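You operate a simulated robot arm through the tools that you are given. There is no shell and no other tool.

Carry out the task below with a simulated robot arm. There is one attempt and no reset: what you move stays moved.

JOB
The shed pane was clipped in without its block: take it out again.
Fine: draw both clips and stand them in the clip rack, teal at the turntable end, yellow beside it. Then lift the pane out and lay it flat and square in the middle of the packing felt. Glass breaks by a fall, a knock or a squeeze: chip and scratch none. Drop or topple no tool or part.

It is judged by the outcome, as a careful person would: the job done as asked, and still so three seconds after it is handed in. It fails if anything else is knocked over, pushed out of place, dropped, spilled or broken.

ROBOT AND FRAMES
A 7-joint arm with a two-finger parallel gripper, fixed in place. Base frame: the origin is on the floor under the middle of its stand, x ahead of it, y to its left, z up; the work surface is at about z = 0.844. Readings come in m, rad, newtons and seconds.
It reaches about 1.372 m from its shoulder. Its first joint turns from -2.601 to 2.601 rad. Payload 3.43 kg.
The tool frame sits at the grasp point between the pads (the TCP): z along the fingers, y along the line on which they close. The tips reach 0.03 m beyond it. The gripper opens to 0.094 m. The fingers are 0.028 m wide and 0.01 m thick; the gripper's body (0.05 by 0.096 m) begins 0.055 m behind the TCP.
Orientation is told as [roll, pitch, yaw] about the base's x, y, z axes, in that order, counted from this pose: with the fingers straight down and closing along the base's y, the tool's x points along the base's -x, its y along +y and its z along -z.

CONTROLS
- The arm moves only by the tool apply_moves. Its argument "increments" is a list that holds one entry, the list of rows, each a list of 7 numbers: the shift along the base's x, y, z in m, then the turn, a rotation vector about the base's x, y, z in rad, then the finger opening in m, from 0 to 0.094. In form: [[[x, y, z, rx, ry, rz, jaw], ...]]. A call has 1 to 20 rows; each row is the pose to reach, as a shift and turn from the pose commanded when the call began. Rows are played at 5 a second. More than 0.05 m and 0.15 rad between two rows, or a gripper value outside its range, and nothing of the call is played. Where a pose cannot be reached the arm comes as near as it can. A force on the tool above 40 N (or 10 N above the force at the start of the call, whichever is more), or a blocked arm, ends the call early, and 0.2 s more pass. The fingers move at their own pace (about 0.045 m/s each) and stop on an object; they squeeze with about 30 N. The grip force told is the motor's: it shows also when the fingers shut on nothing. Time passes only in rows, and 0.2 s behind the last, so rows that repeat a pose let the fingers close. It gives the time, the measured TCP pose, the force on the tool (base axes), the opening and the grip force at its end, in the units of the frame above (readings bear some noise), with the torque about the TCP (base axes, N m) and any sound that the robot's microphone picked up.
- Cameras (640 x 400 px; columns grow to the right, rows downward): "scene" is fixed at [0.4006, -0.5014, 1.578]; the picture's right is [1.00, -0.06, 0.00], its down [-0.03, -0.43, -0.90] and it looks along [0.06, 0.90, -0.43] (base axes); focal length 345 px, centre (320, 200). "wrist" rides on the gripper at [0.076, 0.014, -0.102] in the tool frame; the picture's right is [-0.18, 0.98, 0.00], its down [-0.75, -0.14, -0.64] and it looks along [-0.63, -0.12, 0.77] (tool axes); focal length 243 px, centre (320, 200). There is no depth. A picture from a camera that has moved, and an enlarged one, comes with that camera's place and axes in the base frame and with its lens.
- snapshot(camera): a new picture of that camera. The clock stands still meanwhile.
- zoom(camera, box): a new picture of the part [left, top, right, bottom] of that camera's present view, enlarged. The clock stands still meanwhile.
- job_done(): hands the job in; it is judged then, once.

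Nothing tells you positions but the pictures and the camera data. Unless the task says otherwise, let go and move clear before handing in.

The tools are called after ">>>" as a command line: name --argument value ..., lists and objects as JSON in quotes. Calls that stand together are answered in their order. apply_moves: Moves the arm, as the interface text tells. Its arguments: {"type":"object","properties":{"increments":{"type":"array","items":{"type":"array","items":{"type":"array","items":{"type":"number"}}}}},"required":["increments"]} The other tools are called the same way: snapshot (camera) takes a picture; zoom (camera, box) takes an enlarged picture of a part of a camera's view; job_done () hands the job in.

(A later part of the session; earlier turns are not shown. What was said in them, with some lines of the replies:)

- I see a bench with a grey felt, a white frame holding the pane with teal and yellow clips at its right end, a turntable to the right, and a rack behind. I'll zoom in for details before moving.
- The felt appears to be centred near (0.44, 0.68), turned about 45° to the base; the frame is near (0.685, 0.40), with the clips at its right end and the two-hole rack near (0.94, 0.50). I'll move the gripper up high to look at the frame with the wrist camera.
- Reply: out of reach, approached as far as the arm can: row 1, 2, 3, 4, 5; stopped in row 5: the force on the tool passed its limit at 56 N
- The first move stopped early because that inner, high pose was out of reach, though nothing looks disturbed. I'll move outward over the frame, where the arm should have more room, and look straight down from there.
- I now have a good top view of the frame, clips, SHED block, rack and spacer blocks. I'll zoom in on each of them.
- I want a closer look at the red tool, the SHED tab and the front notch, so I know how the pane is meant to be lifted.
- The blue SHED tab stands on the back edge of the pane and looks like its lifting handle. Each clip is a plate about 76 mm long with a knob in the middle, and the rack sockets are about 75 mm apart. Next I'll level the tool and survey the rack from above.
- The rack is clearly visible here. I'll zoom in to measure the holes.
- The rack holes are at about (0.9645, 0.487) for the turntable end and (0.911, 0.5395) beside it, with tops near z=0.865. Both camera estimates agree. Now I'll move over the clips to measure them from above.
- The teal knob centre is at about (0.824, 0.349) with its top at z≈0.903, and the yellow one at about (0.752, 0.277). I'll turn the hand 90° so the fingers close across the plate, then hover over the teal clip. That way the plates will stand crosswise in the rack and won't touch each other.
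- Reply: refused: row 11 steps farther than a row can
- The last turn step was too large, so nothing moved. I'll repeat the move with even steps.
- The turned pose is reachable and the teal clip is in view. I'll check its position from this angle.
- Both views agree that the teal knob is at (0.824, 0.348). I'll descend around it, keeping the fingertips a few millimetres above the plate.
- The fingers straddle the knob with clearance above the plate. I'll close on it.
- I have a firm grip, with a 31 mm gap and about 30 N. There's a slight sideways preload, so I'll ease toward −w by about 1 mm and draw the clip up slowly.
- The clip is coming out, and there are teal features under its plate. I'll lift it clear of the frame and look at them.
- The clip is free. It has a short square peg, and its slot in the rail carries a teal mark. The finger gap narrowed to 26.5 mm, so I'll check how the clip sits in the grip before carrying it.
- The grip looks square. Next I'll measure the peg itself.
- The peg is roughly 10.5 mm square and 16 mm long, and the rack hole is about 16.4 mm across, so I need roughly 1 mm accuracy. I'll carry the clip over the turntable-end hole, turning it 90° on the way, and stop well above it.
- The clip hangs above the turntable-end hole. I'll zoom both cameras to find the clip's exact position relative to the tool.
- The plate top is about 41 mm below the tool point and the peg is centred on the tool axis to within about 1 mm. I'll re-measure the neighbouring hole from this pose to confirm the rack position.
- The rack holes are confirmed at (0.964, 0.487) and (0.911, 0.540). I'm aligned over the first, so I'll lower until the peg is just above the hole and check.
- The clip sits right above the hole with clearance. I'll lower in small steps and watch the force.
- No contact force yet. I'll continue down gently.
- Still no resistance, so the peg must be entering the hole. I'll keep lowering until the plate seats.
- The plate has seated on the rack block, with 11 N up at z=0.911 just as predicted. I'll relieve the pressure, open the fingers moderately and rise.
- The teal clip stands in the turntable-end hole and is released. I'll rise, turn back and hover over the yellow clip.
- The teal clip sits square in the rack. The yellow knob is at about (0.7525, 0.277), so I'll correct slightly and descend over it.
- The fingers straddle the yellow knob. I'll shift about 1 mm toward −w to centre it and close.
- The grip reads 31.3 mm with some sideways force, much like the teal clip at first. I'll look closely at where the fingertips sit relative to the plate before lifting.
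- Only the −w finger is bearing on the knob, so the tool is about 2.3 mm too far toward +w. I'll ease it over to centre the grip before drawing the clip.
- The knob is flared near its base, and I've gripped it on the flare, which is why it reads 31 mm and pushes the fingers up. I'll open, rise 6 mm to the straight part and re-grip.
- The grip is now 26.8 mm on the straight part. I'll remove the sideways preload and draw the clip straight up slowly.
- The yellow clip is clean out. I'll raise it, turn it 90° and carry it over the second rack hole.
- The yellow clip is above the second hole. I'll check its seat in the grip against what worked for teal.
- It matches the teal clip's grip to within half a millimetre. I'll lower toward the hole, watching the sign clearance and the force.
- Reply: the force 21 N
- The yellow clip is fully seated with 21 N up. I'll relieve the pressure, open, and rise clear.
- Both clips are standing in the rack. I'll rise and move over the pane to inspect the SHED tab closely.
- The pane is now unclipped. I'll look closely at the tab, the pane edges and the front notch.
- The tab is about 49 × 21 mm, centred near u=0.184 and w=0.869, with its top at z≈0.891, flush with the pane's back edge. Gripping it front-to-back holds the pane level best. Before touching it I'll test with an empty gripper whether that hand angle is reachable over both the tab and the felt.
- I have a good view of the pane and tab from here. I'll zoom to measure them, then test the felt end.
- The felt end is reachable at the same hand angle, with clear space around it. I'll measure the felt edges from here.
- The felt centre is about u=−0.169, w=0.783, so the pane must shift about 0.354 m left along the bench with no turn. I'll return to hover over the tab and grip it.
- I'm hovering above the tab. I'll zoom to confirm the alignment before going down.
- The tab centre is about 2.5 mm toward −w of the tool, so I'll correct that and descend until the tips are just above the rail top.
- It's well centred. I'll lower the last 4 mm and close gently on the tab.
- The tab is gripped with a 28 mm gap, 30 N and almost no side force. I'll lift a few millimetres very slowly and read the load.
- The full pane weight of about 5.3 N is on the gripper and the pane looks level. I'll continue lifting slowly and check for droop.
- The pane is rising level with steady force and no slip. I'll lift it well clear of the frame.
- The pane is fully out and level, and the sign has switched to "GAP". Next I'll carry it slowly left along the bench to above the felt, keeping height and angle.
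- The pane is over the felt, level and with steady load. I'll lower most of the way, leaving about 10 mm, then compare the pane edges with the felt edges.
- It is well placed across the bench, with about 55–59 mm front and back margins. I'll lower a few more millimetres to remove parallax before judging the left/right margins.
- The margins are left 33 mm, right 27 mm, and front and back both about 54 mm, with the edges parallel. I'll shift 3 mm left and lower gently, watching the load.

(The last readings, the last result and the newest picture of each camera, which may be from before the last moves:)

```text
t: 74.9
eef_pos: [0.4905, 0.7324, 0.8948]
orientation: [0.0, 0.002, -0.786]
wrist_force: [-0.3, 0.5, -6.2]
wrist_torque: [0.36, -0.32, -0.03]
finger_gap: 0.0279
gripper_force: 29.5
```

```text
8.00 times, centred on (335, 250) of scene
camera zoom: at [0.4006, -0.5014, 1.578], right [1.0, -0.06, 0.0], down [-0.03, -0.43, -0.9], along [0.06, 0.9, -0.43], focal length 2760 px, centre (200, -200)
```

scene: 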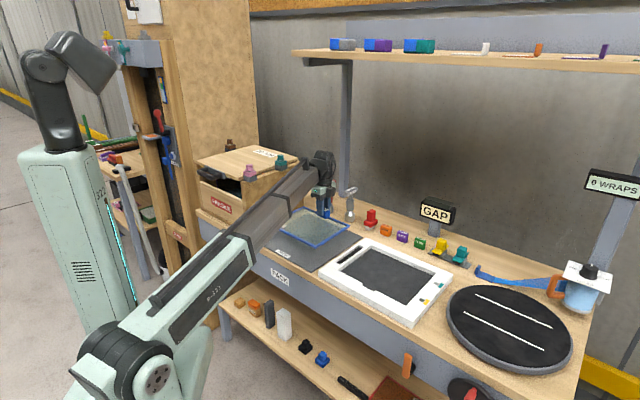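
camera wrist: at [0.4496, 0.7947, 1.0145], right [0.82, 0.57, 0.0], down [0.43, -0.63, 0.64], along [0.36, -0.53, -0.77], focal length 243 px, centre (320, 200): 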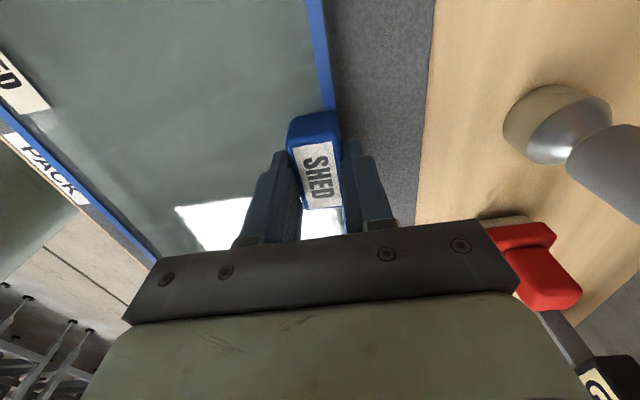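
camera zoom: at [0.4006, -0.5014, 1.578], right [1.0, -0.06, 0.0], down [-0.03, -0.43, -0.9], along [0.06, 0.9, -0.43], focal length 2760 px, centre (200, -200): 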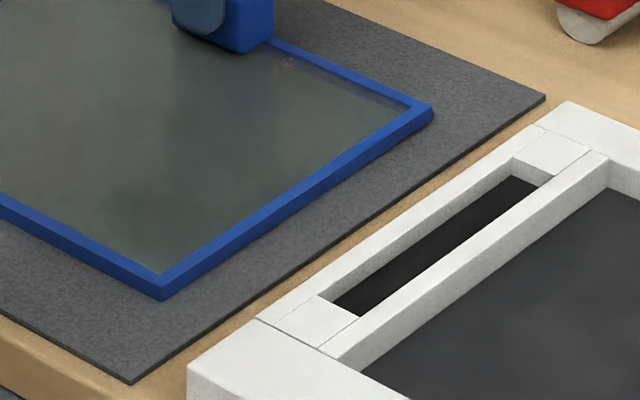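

>>> apply_moves --increments '[[[0, 0, -0.0005, 0, 0, 0, 0.0], [0, 0, -0.001, 0, 0, 0, 0.0], [0, 0, -0.001, 0, 0, 0, 0.0]]]'

>>> zoom --camera "scene" --box '[305, 250, 345, 275]'

```text
t: 75.7
eef_pos: [0.492, 0.7322, 0.8941]
orientation: [0.0, 0.002, -0.784]
wrist_force: [0.9, -0.1, -5.2]
wrist_torque: [0.2, -0.07, -0.01]
finger_gap: 0.0281
gripper_force: 30.1
```

```text
16.00 times, centred on (325, 262) of scene
camera zoom: at [0.4006, -0.5014, 1.578], right [1.0, -0.06, 0.0], down [-0.03, -0.43, -0.9], along [0.06, 0.9, -0.43], focal length 5520 px, centre (240, -800)
```

zoom: 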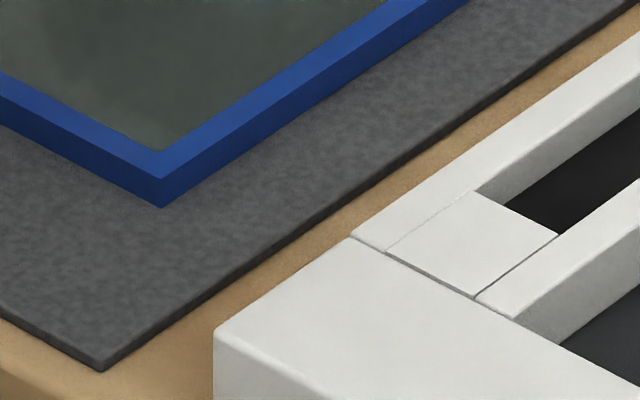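

The front edge has begun to touch the felt, and the torque has dropped. I'll go down in half-millimetre steps until the felt carries the weight.

>>> apply_moves --increments '[[[0, 0, -0.0003, 0, 0, 0, 0.0], [0, 0, -0.0006, 0, 0, 0, 0.0], [0, 0, -0.0006, 0, 0, 0, 0.0]]]'

```text
t: 76.5
eef_pos: [0.4912, 0.7316, 0.8933]
orientation: [-0.001, 0.002, -0.786]
wrist_force: [-1.2, 0.7, -3.3]
wrist_torque: [-0.01, 0.0, -0.09]
finger_gap: 0.0279
gripper_force: 30.2
```

>>> apply_moves --increments '[[[0, 0, -0.0003, 0, 0, 0, 0.0], [0, 0, -0.0005, 0, 0, 0, 0.0], [0, 0, -0.0005, 0, 0, 0, 0.0]]]'

>>> zoom --camera "scene" --box '[295, 205, 375, 275]'

```text
t: 77.3
eef_pos: [0.4907, 0.7319, 0.8929]
orientation: [0.0, 0.004, -0.786]
wrist_force: [1.3, 0.7, -3.3]
wrist_torque: [0.09, 0.2, -0.03]
finger_gap: 0.0278
gripper_force: 29.9
```

```text
5.71 times, centred on (335, 240) of scene
camera zoom: at [0.4006, -0.5014, 1.578], right [1.0, -0.06, 0.0], down [-0.03, -0.43, -0.9], along [0.06, 0.9, -0.43], focal length 1972 px, centre (234, -29)
```

zoom: 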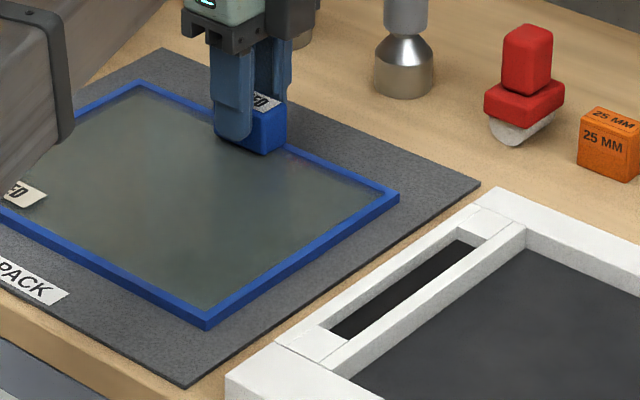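

>>> apply_moves --increments '[[[0, 0, -0.0003, 0, 0, 0, 0.0], [0, 0, -0.0006, 0, 0, 0, 0.0], [0, 0, -0.0006, 0, 0, 0, 0.0]]]'

```text
t: 78.1
eef_pos: [0.4902, 0.7323, 0.8935]
orientation: [0.001, 0.002, -0.786]
wrist_force: [1.3, 2.6, 3.1]
wrist_torque: [-0.13, 0.02, -0.04]
finger_gap: 0.0278
gripper_force: 30.0
```

The felt now carries the whole pane, with a net +3 N, so the back edge is down too. I'll release the tab gently.

>>> apply_moves --increments '[[[0, 0, 0.0003, 0, 0, 0, 0.0], [0, 0, 0.0003, 0, 0, 0, 0.029], [0, 0, 0.0003, 0, 0, 0, 0.032], [0, 0, 0.0003, 0, 0, 0, 0.036], [0, 0, 0.0003, 0, 0, 0, 0.042], [0, 0, 0.0003, 0, 0, 0, 0.046], [0, 0, 0.0003, 0, 0, 0, 0.046]]]'

>>> zoom --camera "wrist" --box '[192, 80, 448, 240]'

>>> zoom --camera "scene" --box '[285, 205, 365, 255]'

```text
t: 79.7
eef_pos: [0.491, 0.7319, 0.8935]
orientation: [0.001, 0.002, -0.783]
wrist_force: [-0.3, 0.5, -0.1]
wrist_torque: [-0.03, 0.02, 0.0]
finger_gap: 0.0459
gripper_force: 0.1
```

```text
2.50 times, centred on (320, 160) of wrist
camera zoom: at [0.4476, 0.7965, 0.9967], right [0.82, 0.57, 0.0], down [0.43, -0.63, 0.64], along [0.36, -0.53, -0.77], focal length 606 px, centre (320, 300)
```

zoom: 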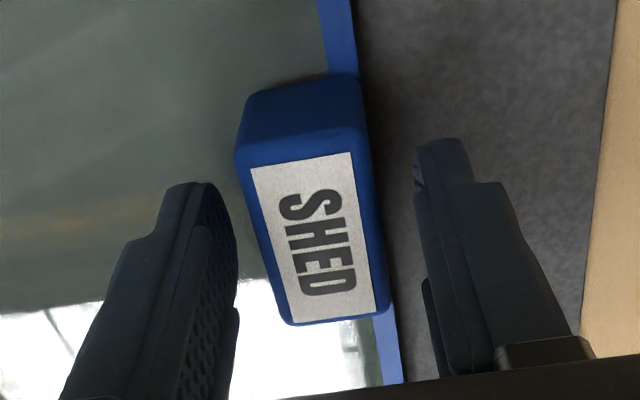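

```text
8.00 times, centred on (325, 230) of scene
camera zoom: at [0.4006, -0.5014, 1.578], right [1.0, -0.06, 0.0], down [-0.03, -0.43, -0.9], along [0.06, 0.9, -0.43], focal length 2760 px, centre (280, -40)
```

zoom: 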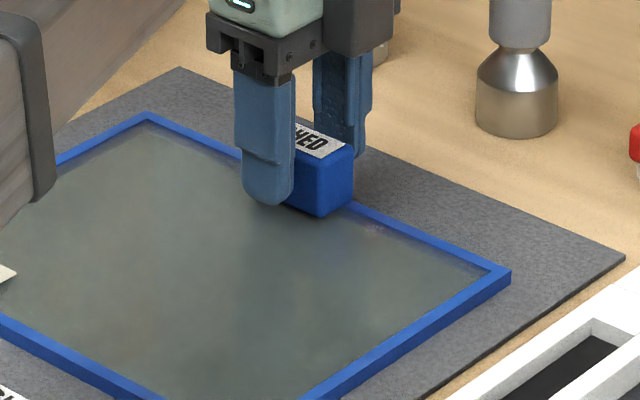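

The pane is released and lying flat. I'll rise straight up, clear the tab, and move aside to inspect.

>>> apply_moves --increments '[[[0, 0, 0.005, 0, 0, 0, 0.046], [0, 0, 0.015, 0, 0, 0, 0.046], [0, 0, 0.03, 0, 0, 0, 0.046], [0, 0, 0.06, 0, 0, 0, 0.046], [0, 0, 0.1, 0, 0, 0, 0.046], [0, 0, 0.14, 0, 0, 0, 0.046], [0, 0, 0.17, 0, 0, 0, 0.046], [0.03, -0.03, 0.175, 0, 0, 0, 0.046], [0.06, -0.06, 0.175, 0, 0, 0, 0.046], [0.09, -0.09, 0.175, 0, 0, 0, 0.046], [0.12, -0.12, 0.175, 0, 0, 0, 0.046], [0.15, -0.15, 0.175, 0, 0, 0, 0.046], [0.18, -0.18, 0.175, 0, 0, 0, 0.046], [0.21, -0.21, 0.175, 0, 0, 0, 0.046], [0.24, -0.24, 0.175, 0, 0, 0, 0.046], [0.27, -0.27, 0.175, 0, 0, 0, 0.046], [0.3, -0.3, 0.175, 0, 0, 0, 0.046], [0.3, -0.3, 0.175, 0, 0, 0, 0.046]]]'

>>> snapshot --camera "scene"

>>> zoom --camera "scene" --box '[240, 190, 384, 280]'

```text
t: 83.5
eef_pos: [0.7927, 0.4297, 1.0668]
orientation: [0.0, 0.002, -0.783]
wrist_force: [-0.4, 0.3, 0.0]
wrist_torque: [-0.01, 0.01, -0.02]
finger_gap: 0.0458
gripper_force: 0.1
```

```text
taken
```

scene: 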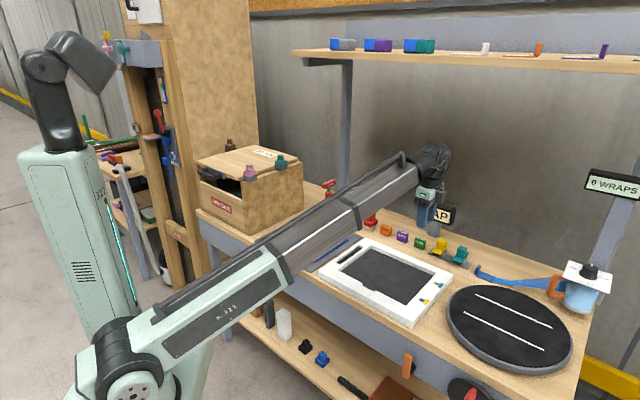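

```text
4.44 times, centred on (312, 235) of scene
camera zoom: at [0.4006, -0.5014, 1.578], right [1.0, -0.06, 0.0], down [-0.03, -0.43, -0.9], along [0.06, 0.9, -0.43], focal length 1534 px, centre (356, 44)
```

zoom: 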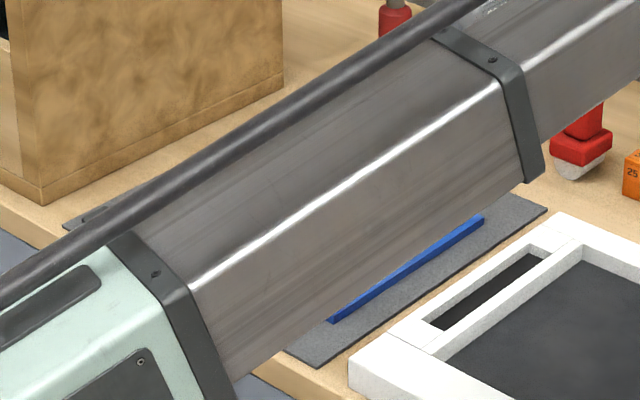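

The forearm hides the felt from the scene camera here. I'll swing the hand around to look straight down at the felt with the wrist camera, staying high.

>>> apply_moves --increments '[[[-0.026, 0.0142, 0.0, 0, 0, 0.1, 0.046], [-0.052, 0.0284, 0.0, 0, 0, 0.2, 0.06], [-0.078, 0.0426, 0.0, 0, 0, 0.31, 0.08], [-0.104, 0.0568, 0.0, 0, 0, 0.42, 0.094], [-0.13, 0.071, 0.0, 0, 0, 0.53, 0.094], [-0.156, 0.0852, 0.0, 0, 0, 0.64, 0.094], [-0.182, 0.0994, 0.0, 0, 0, 0.75, 0.094], [-0.208, 0.1136, 0.0, 0, 0, 0.86, 0.094], [-0.234, 0.1278, 0.0, 0, 0, 0.97, 0.094], [-0.26, 0.142, 0.0, 0, 0, 1.08, 0.094], [-0.286, 0.1562, 0.0, 0, 0, 1.19, 0.094], [-0.312, 0.1704, 0.0, 0, 0, 1.3, 0.094], [-0.338, 0.1846, 0.0, 0, 0, 1.41, 0.094], [-0.364, 0.1988, 0.0, 0, 0, 1.5, 0.094], [-0.385, 0.213, 0.0, 0, 0, 1.57, 0.094], [-0.385, 0.213, 0.0, 0, 0, 1.57, 0.094]]]'

>>> snapshot --camera "wrist"

>>> snapshot --camera "scene"

```text
t: 86.9
eef_pos: [0.404, 0.6454, 1.0674]
orientation: [0.001, 0.002, 0.786]
wrist_force: [0.4, 0.1, 0.8]
wrist_torque: [0.0, 0.01, -0.02]
finger_gap: 0.094
gripper_force: 0.0
```

```text
taken
camera wrist: at [0.3424, 0.6023, 1.1719], right [-0.57, 0.82, 0.0], down [0.63, 0.43, 0.64], along [0.53, 0.36, -0.77], focal length 243 px, centre (320, 200)
```

wrist: 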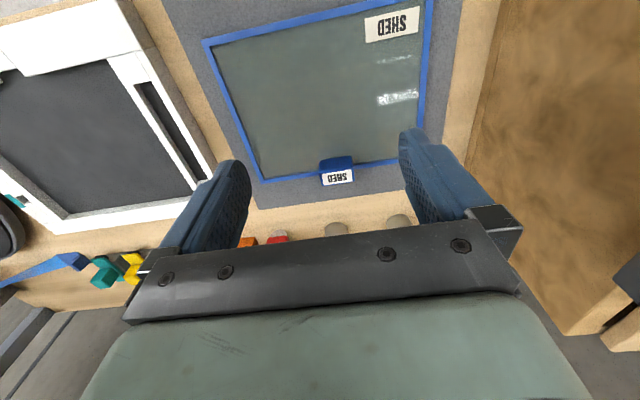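

```text
taken
```

scene: 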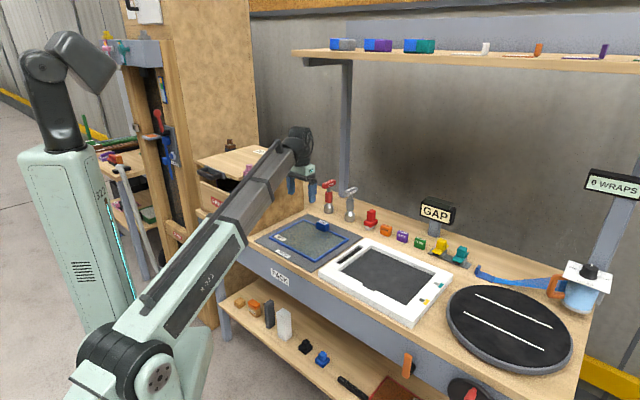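

Now both cameras see the pane on the felt. I'll measure the margins closely.

>>> zoom --camera "scene" --box '[245, 200, 373, 280]'

>>> zoom --camera "wrist" --box '[160, 0, 480, 200]'

>>> zoom --camera "scene" --box '[395, 215, 491, 275]'

```text
5.00 times, centred on (309, 240) of scene
camera zoom: at [0.4006, -0.5014, 1.578], right [1.0, -0.06, 0.0], down [-0.03, -0.43, -0.9], along [0.06, 0.9, -0.43], focal length 1725 px, centre (375, 0)
```

zoom: 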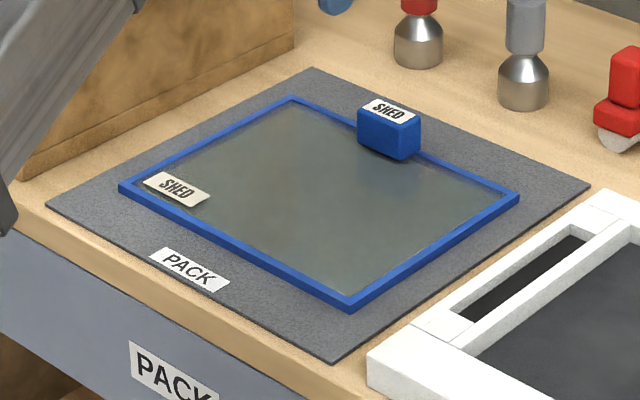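

```text
2.00 times, centred on (320, 100) of wrist
camera zoom: at [0.3424, 0.6023, 1.1719], right [-0.57, 0.82, 0.0], down [0.63, 0.43, 0.64], along [0.53, 0.36, -0.77], focal length 485 px, centre (320, 400)
```

zoom: 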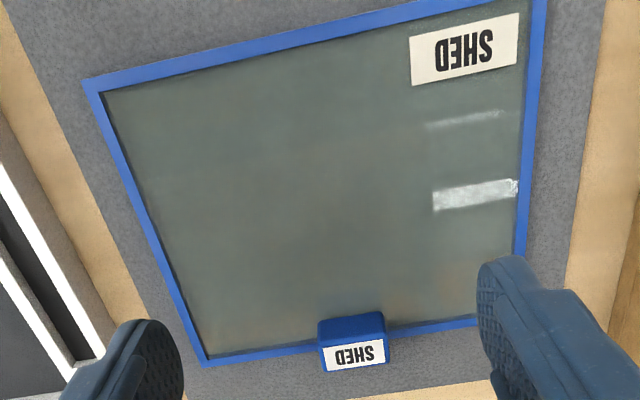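

```text
6.67 times, centred on (443, 245) of scene
camera zoom: at [0.4006, -0.5014, 1.578], right [1.0, -0.06, 0.0], down [-0.03, -0.43, -0.9], along [0.06, 0.9, -0.43], focal length 2300 px, centre (-500, -100)
```

zoom: 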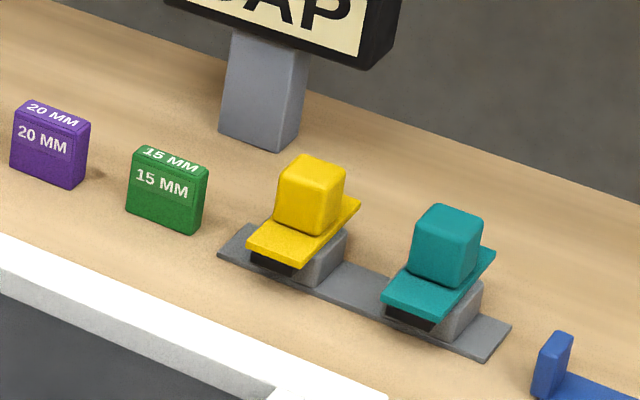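

The margins look even: the pane centre is within about 3 mm of the felt centre. I'll take one more enlarged view to confirm the pane is square to the felt edges.

>>> zoom --camera "wrist" --box '[150, 0, 290, 200]'

>>> zoom --camera "wrist" --box '[400, 0, 500, 150]'

>>> zoom --camera "scene" --box '[250, 210, 314, 250]'

>>> zoom --camera "scene" --box '[300, 210, 380, 280]'

```text
2.00 times, centred on (220, 100) of wrist
camera zoom: at [0.3424, 0.6023, 1.1719], right [-0.57, 0.82, 0.0], down [0.63, 0.43, 0.64], along [0.53, 0.36, -0.77], focal length 485 px, centre (520, 400)
```

zoom: 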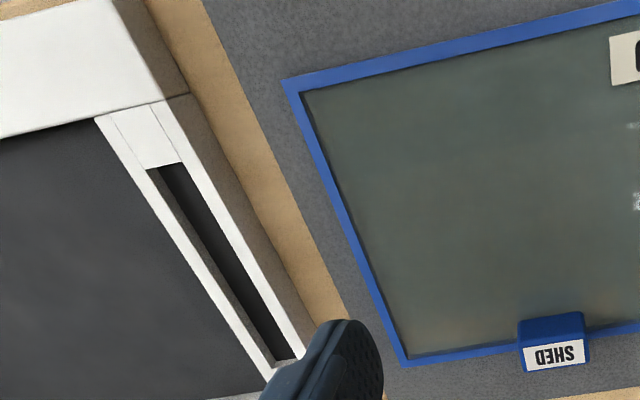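

```text
2.67 times, centred on (450, 75) of wrist
camera zoom: at [0.3424, 0.6023, 1.1719], right [-0.57, 0.82, 0.0], down [0.63, 0.43, 0.64], along [0.53, 0.36, -0.77], focal length 647 px, centre (-27, 533)
```

zoom: 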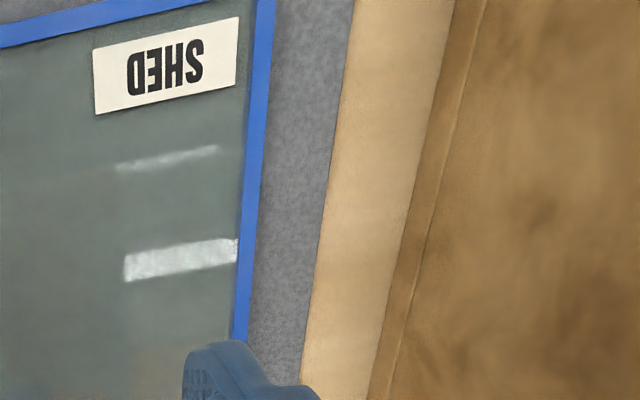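

```text
10.00 times, centred on (282, 230) of scene
camera zoom: at [0.4006, -0.5014, 1.578], right [1.0, -0.06, 0.0], down [-0.03, -0.43, -0.9], along [0.06, 0.9, -0.43], focal length 3450 px, centre (700, -100)
```

zoom: 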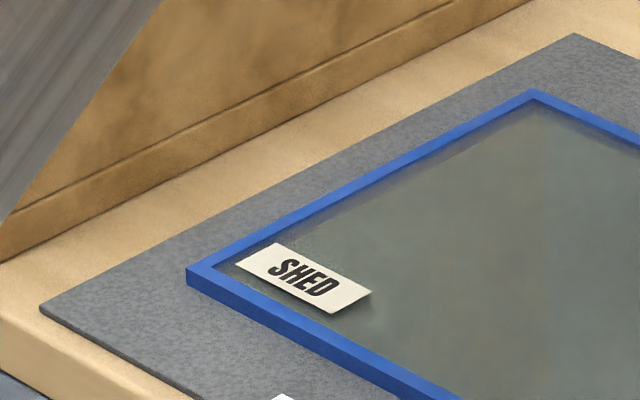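

```text
5.71 times, centred on (340, 245) of scene
camera zoom: at [0.4006, -0.5014, 1.578], right [1.0, -0.06, 0.0], down [-0.03, -0.43, -0.9], along [0.06, 0.9, -0.43], focal length 1972 px, centre (206, -57)
```

zoom: 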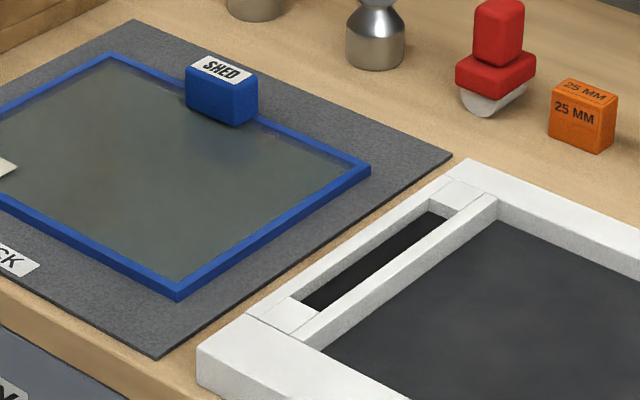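

I'll zoom on the four pane corners to confirm it's square and fully down.

>>> zoom --camera "scene" --box '[285, 205, 325, 230]'

>>> zoom --camera "scene" --box '[330, 225, 370, 250]'

>>> zoom --camera "scene" --box '[295, 250, 335, 275]'

>>> zoom --camera "scene" --box '[250, 225, 290, 250]'

```text
16.00 times, centred on (305, 218) of scene
camera zoom: at [0.4006, -0.5014, 1.578], right [1.0, -0.06, 0.0], down [-0.03, -0.43, -0.9], along [0.06, 0.9, -0.43], focal length 5520 px, centre (560, -80)
```

zoom: 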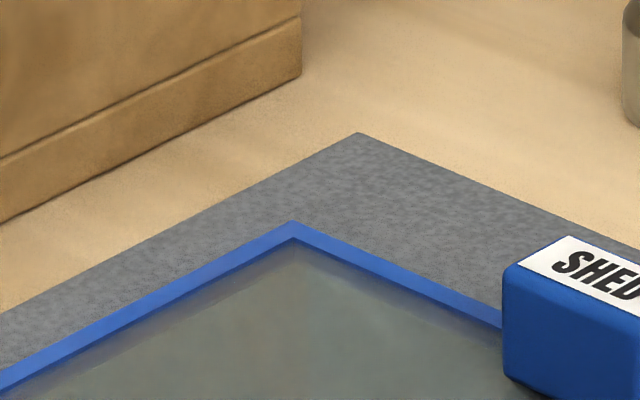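

```text
16.00 times, centred on (350, 238) of scene
camera zoom: at [0.4006, -0.5014, 1.578], right [1.0, -0.06, 0.0], down [-0.03, -0.43, -0.9], along [0.06, 0.9, -0.43], focal length 5520 px, centre (-160, -400)
```

zoom: 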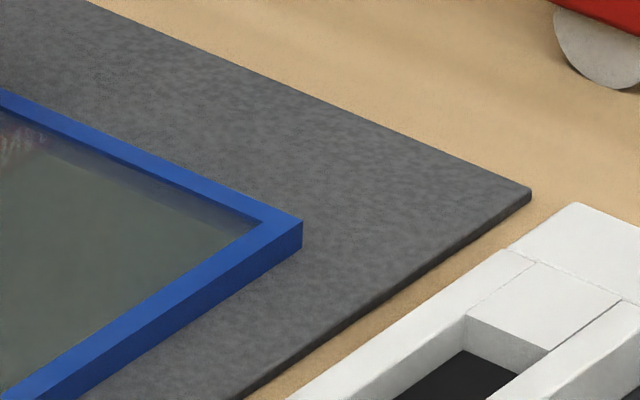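

```text
16.00 times, centred on (315, 262) of scene
camera zoom: at [0.4006, -0.5014, 1.578], right [1.0, -0.06, 0.0], down [-0.03, -0.43, -0.9], along [0.06, 0.9, -0.43], focal length 5520 px, centre (400, -800)
```

zoom: 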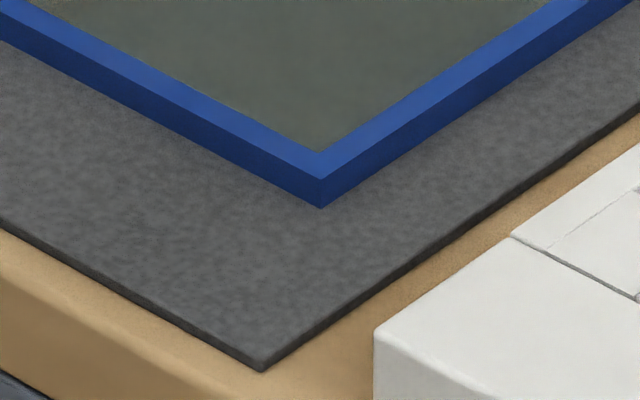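

```text
16.00 times, centred on (270, 238) of scene
camera zoom: at [0.4006, -0.5014, 1.578], right [1.0, -0.06, 0.0], down [-0.03, -0.43, -0.9], along [0.06, 0.9, -0.43], focal length 5520 px, centre (1120, -400)
```

zoom: 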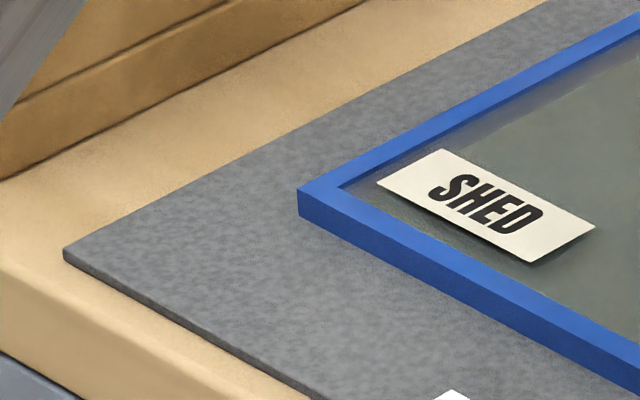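

The four corners confirm it. The pane is flat and parallel to the felt edges, and its centre is about 2 mm to the right of the felt's centre and 6 mm forward of it (margins 32/27 mm sideways, 60/48 mm back/front). Both clips stand in the rack as asked. I'll move the hand off the felt to a clear spot and take a final look.

>>> apply_moves --increments '[[[0.01, -0.005, 0.005, 0, 0, 0, 0.094], [0.03, -0.02, 0.01, 0, 0, 0, 0.094], [0.06, -0.04, 0.015, 0, 0, 0, 0.094], [0.09, -0.06, 0.02, 0, 0, 0, 0.094], [0.12, -0.08, 0.025, 0, 0, 0, 0.094], [0.15, -0.1, 0.03, 0, 0, 0, 0.094], [0.18, -0.12, 0.03, 0, 0, 0, 0.094], [0.21, -0.14, 0.03, 0, 0, 0, 0.094], [0.24, -0.16, 0.03, 0, 0, 0, 0.094], [0.26, -0.175, 0.03, 0, 0, 0, 0.094], [0.26, -0.175, 0.03, 0, 0, 0, 0.094]]]'

>>> snapshot --camera "scene"

>>> snapshot --camera "wrist"

```text
t: 89.3
eef_pos: [0.6654, 0.4699, 1.0979]
orientation: [0.002, 0.002, 0.786]
wrist_force: [-1.0, 0.0, -0.1]
wrist_torque: [0.04, 0.03, -0.02]
finger_gap: 0.0941
gripper_force: 0.0
```

```text
taken
```

scene: 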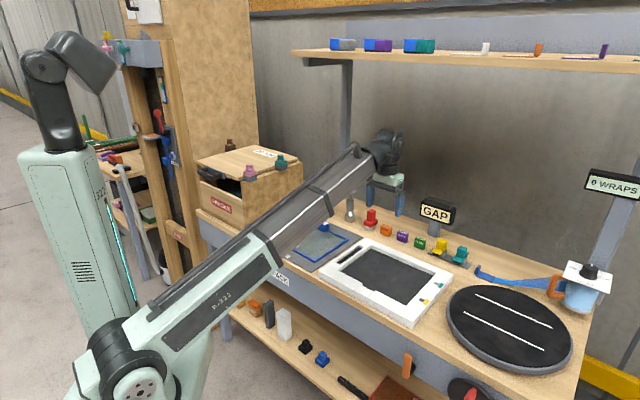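

```text
taken
camera wrist: at [0.6027, 0.4267, 1.2012], right [-0.56, 0.83, 0.0], down [0.63, 0.43, 0.64], along [0.53, 0.36, -0.77], focal length 243 px, centre (320, 200)
```

wrist: 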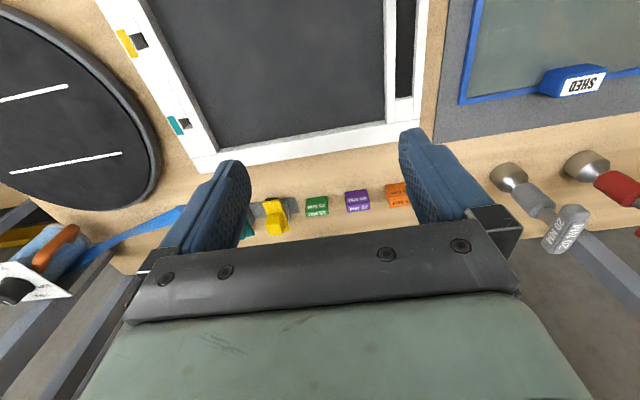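

The teal clip stands at the turntable end of the rack with yellow beside it. The pane lies flat and square on the felt, everything else stands where it was, and the hand is empty and clear. I'm handing the job in.

>>> job_done

```text
The job is handed in.
```

The shed pane is out of the frame and lying flat and square on the packing felt. Both clips are standing in the rack, teal at the turntable end and yellow beside it. I handed the job in with the gripper empty and moved clear.

- **Pane position:** its edges are parallel to the felt's, and its centre is about 2 mm right of and 6 mm forward of the felt's centre. The margins are roughly 32 mm left, 27 mm right, 60 mm back and 48 mm front. I left that small offset rather than lift the glass again.
- **Handling:** I lifted the pane by its blue SHED tab, so the gripper never squeezed the glass, and set it down in sub-millimetre steps. I saw no chips or scratches, and no sounds were reported.
- **Early stop:** my very first move ended early when the force on the tool briefly read 56 N. That pose was out of the arm's reach. The pictures afterwards show nothing moved or knocked over.
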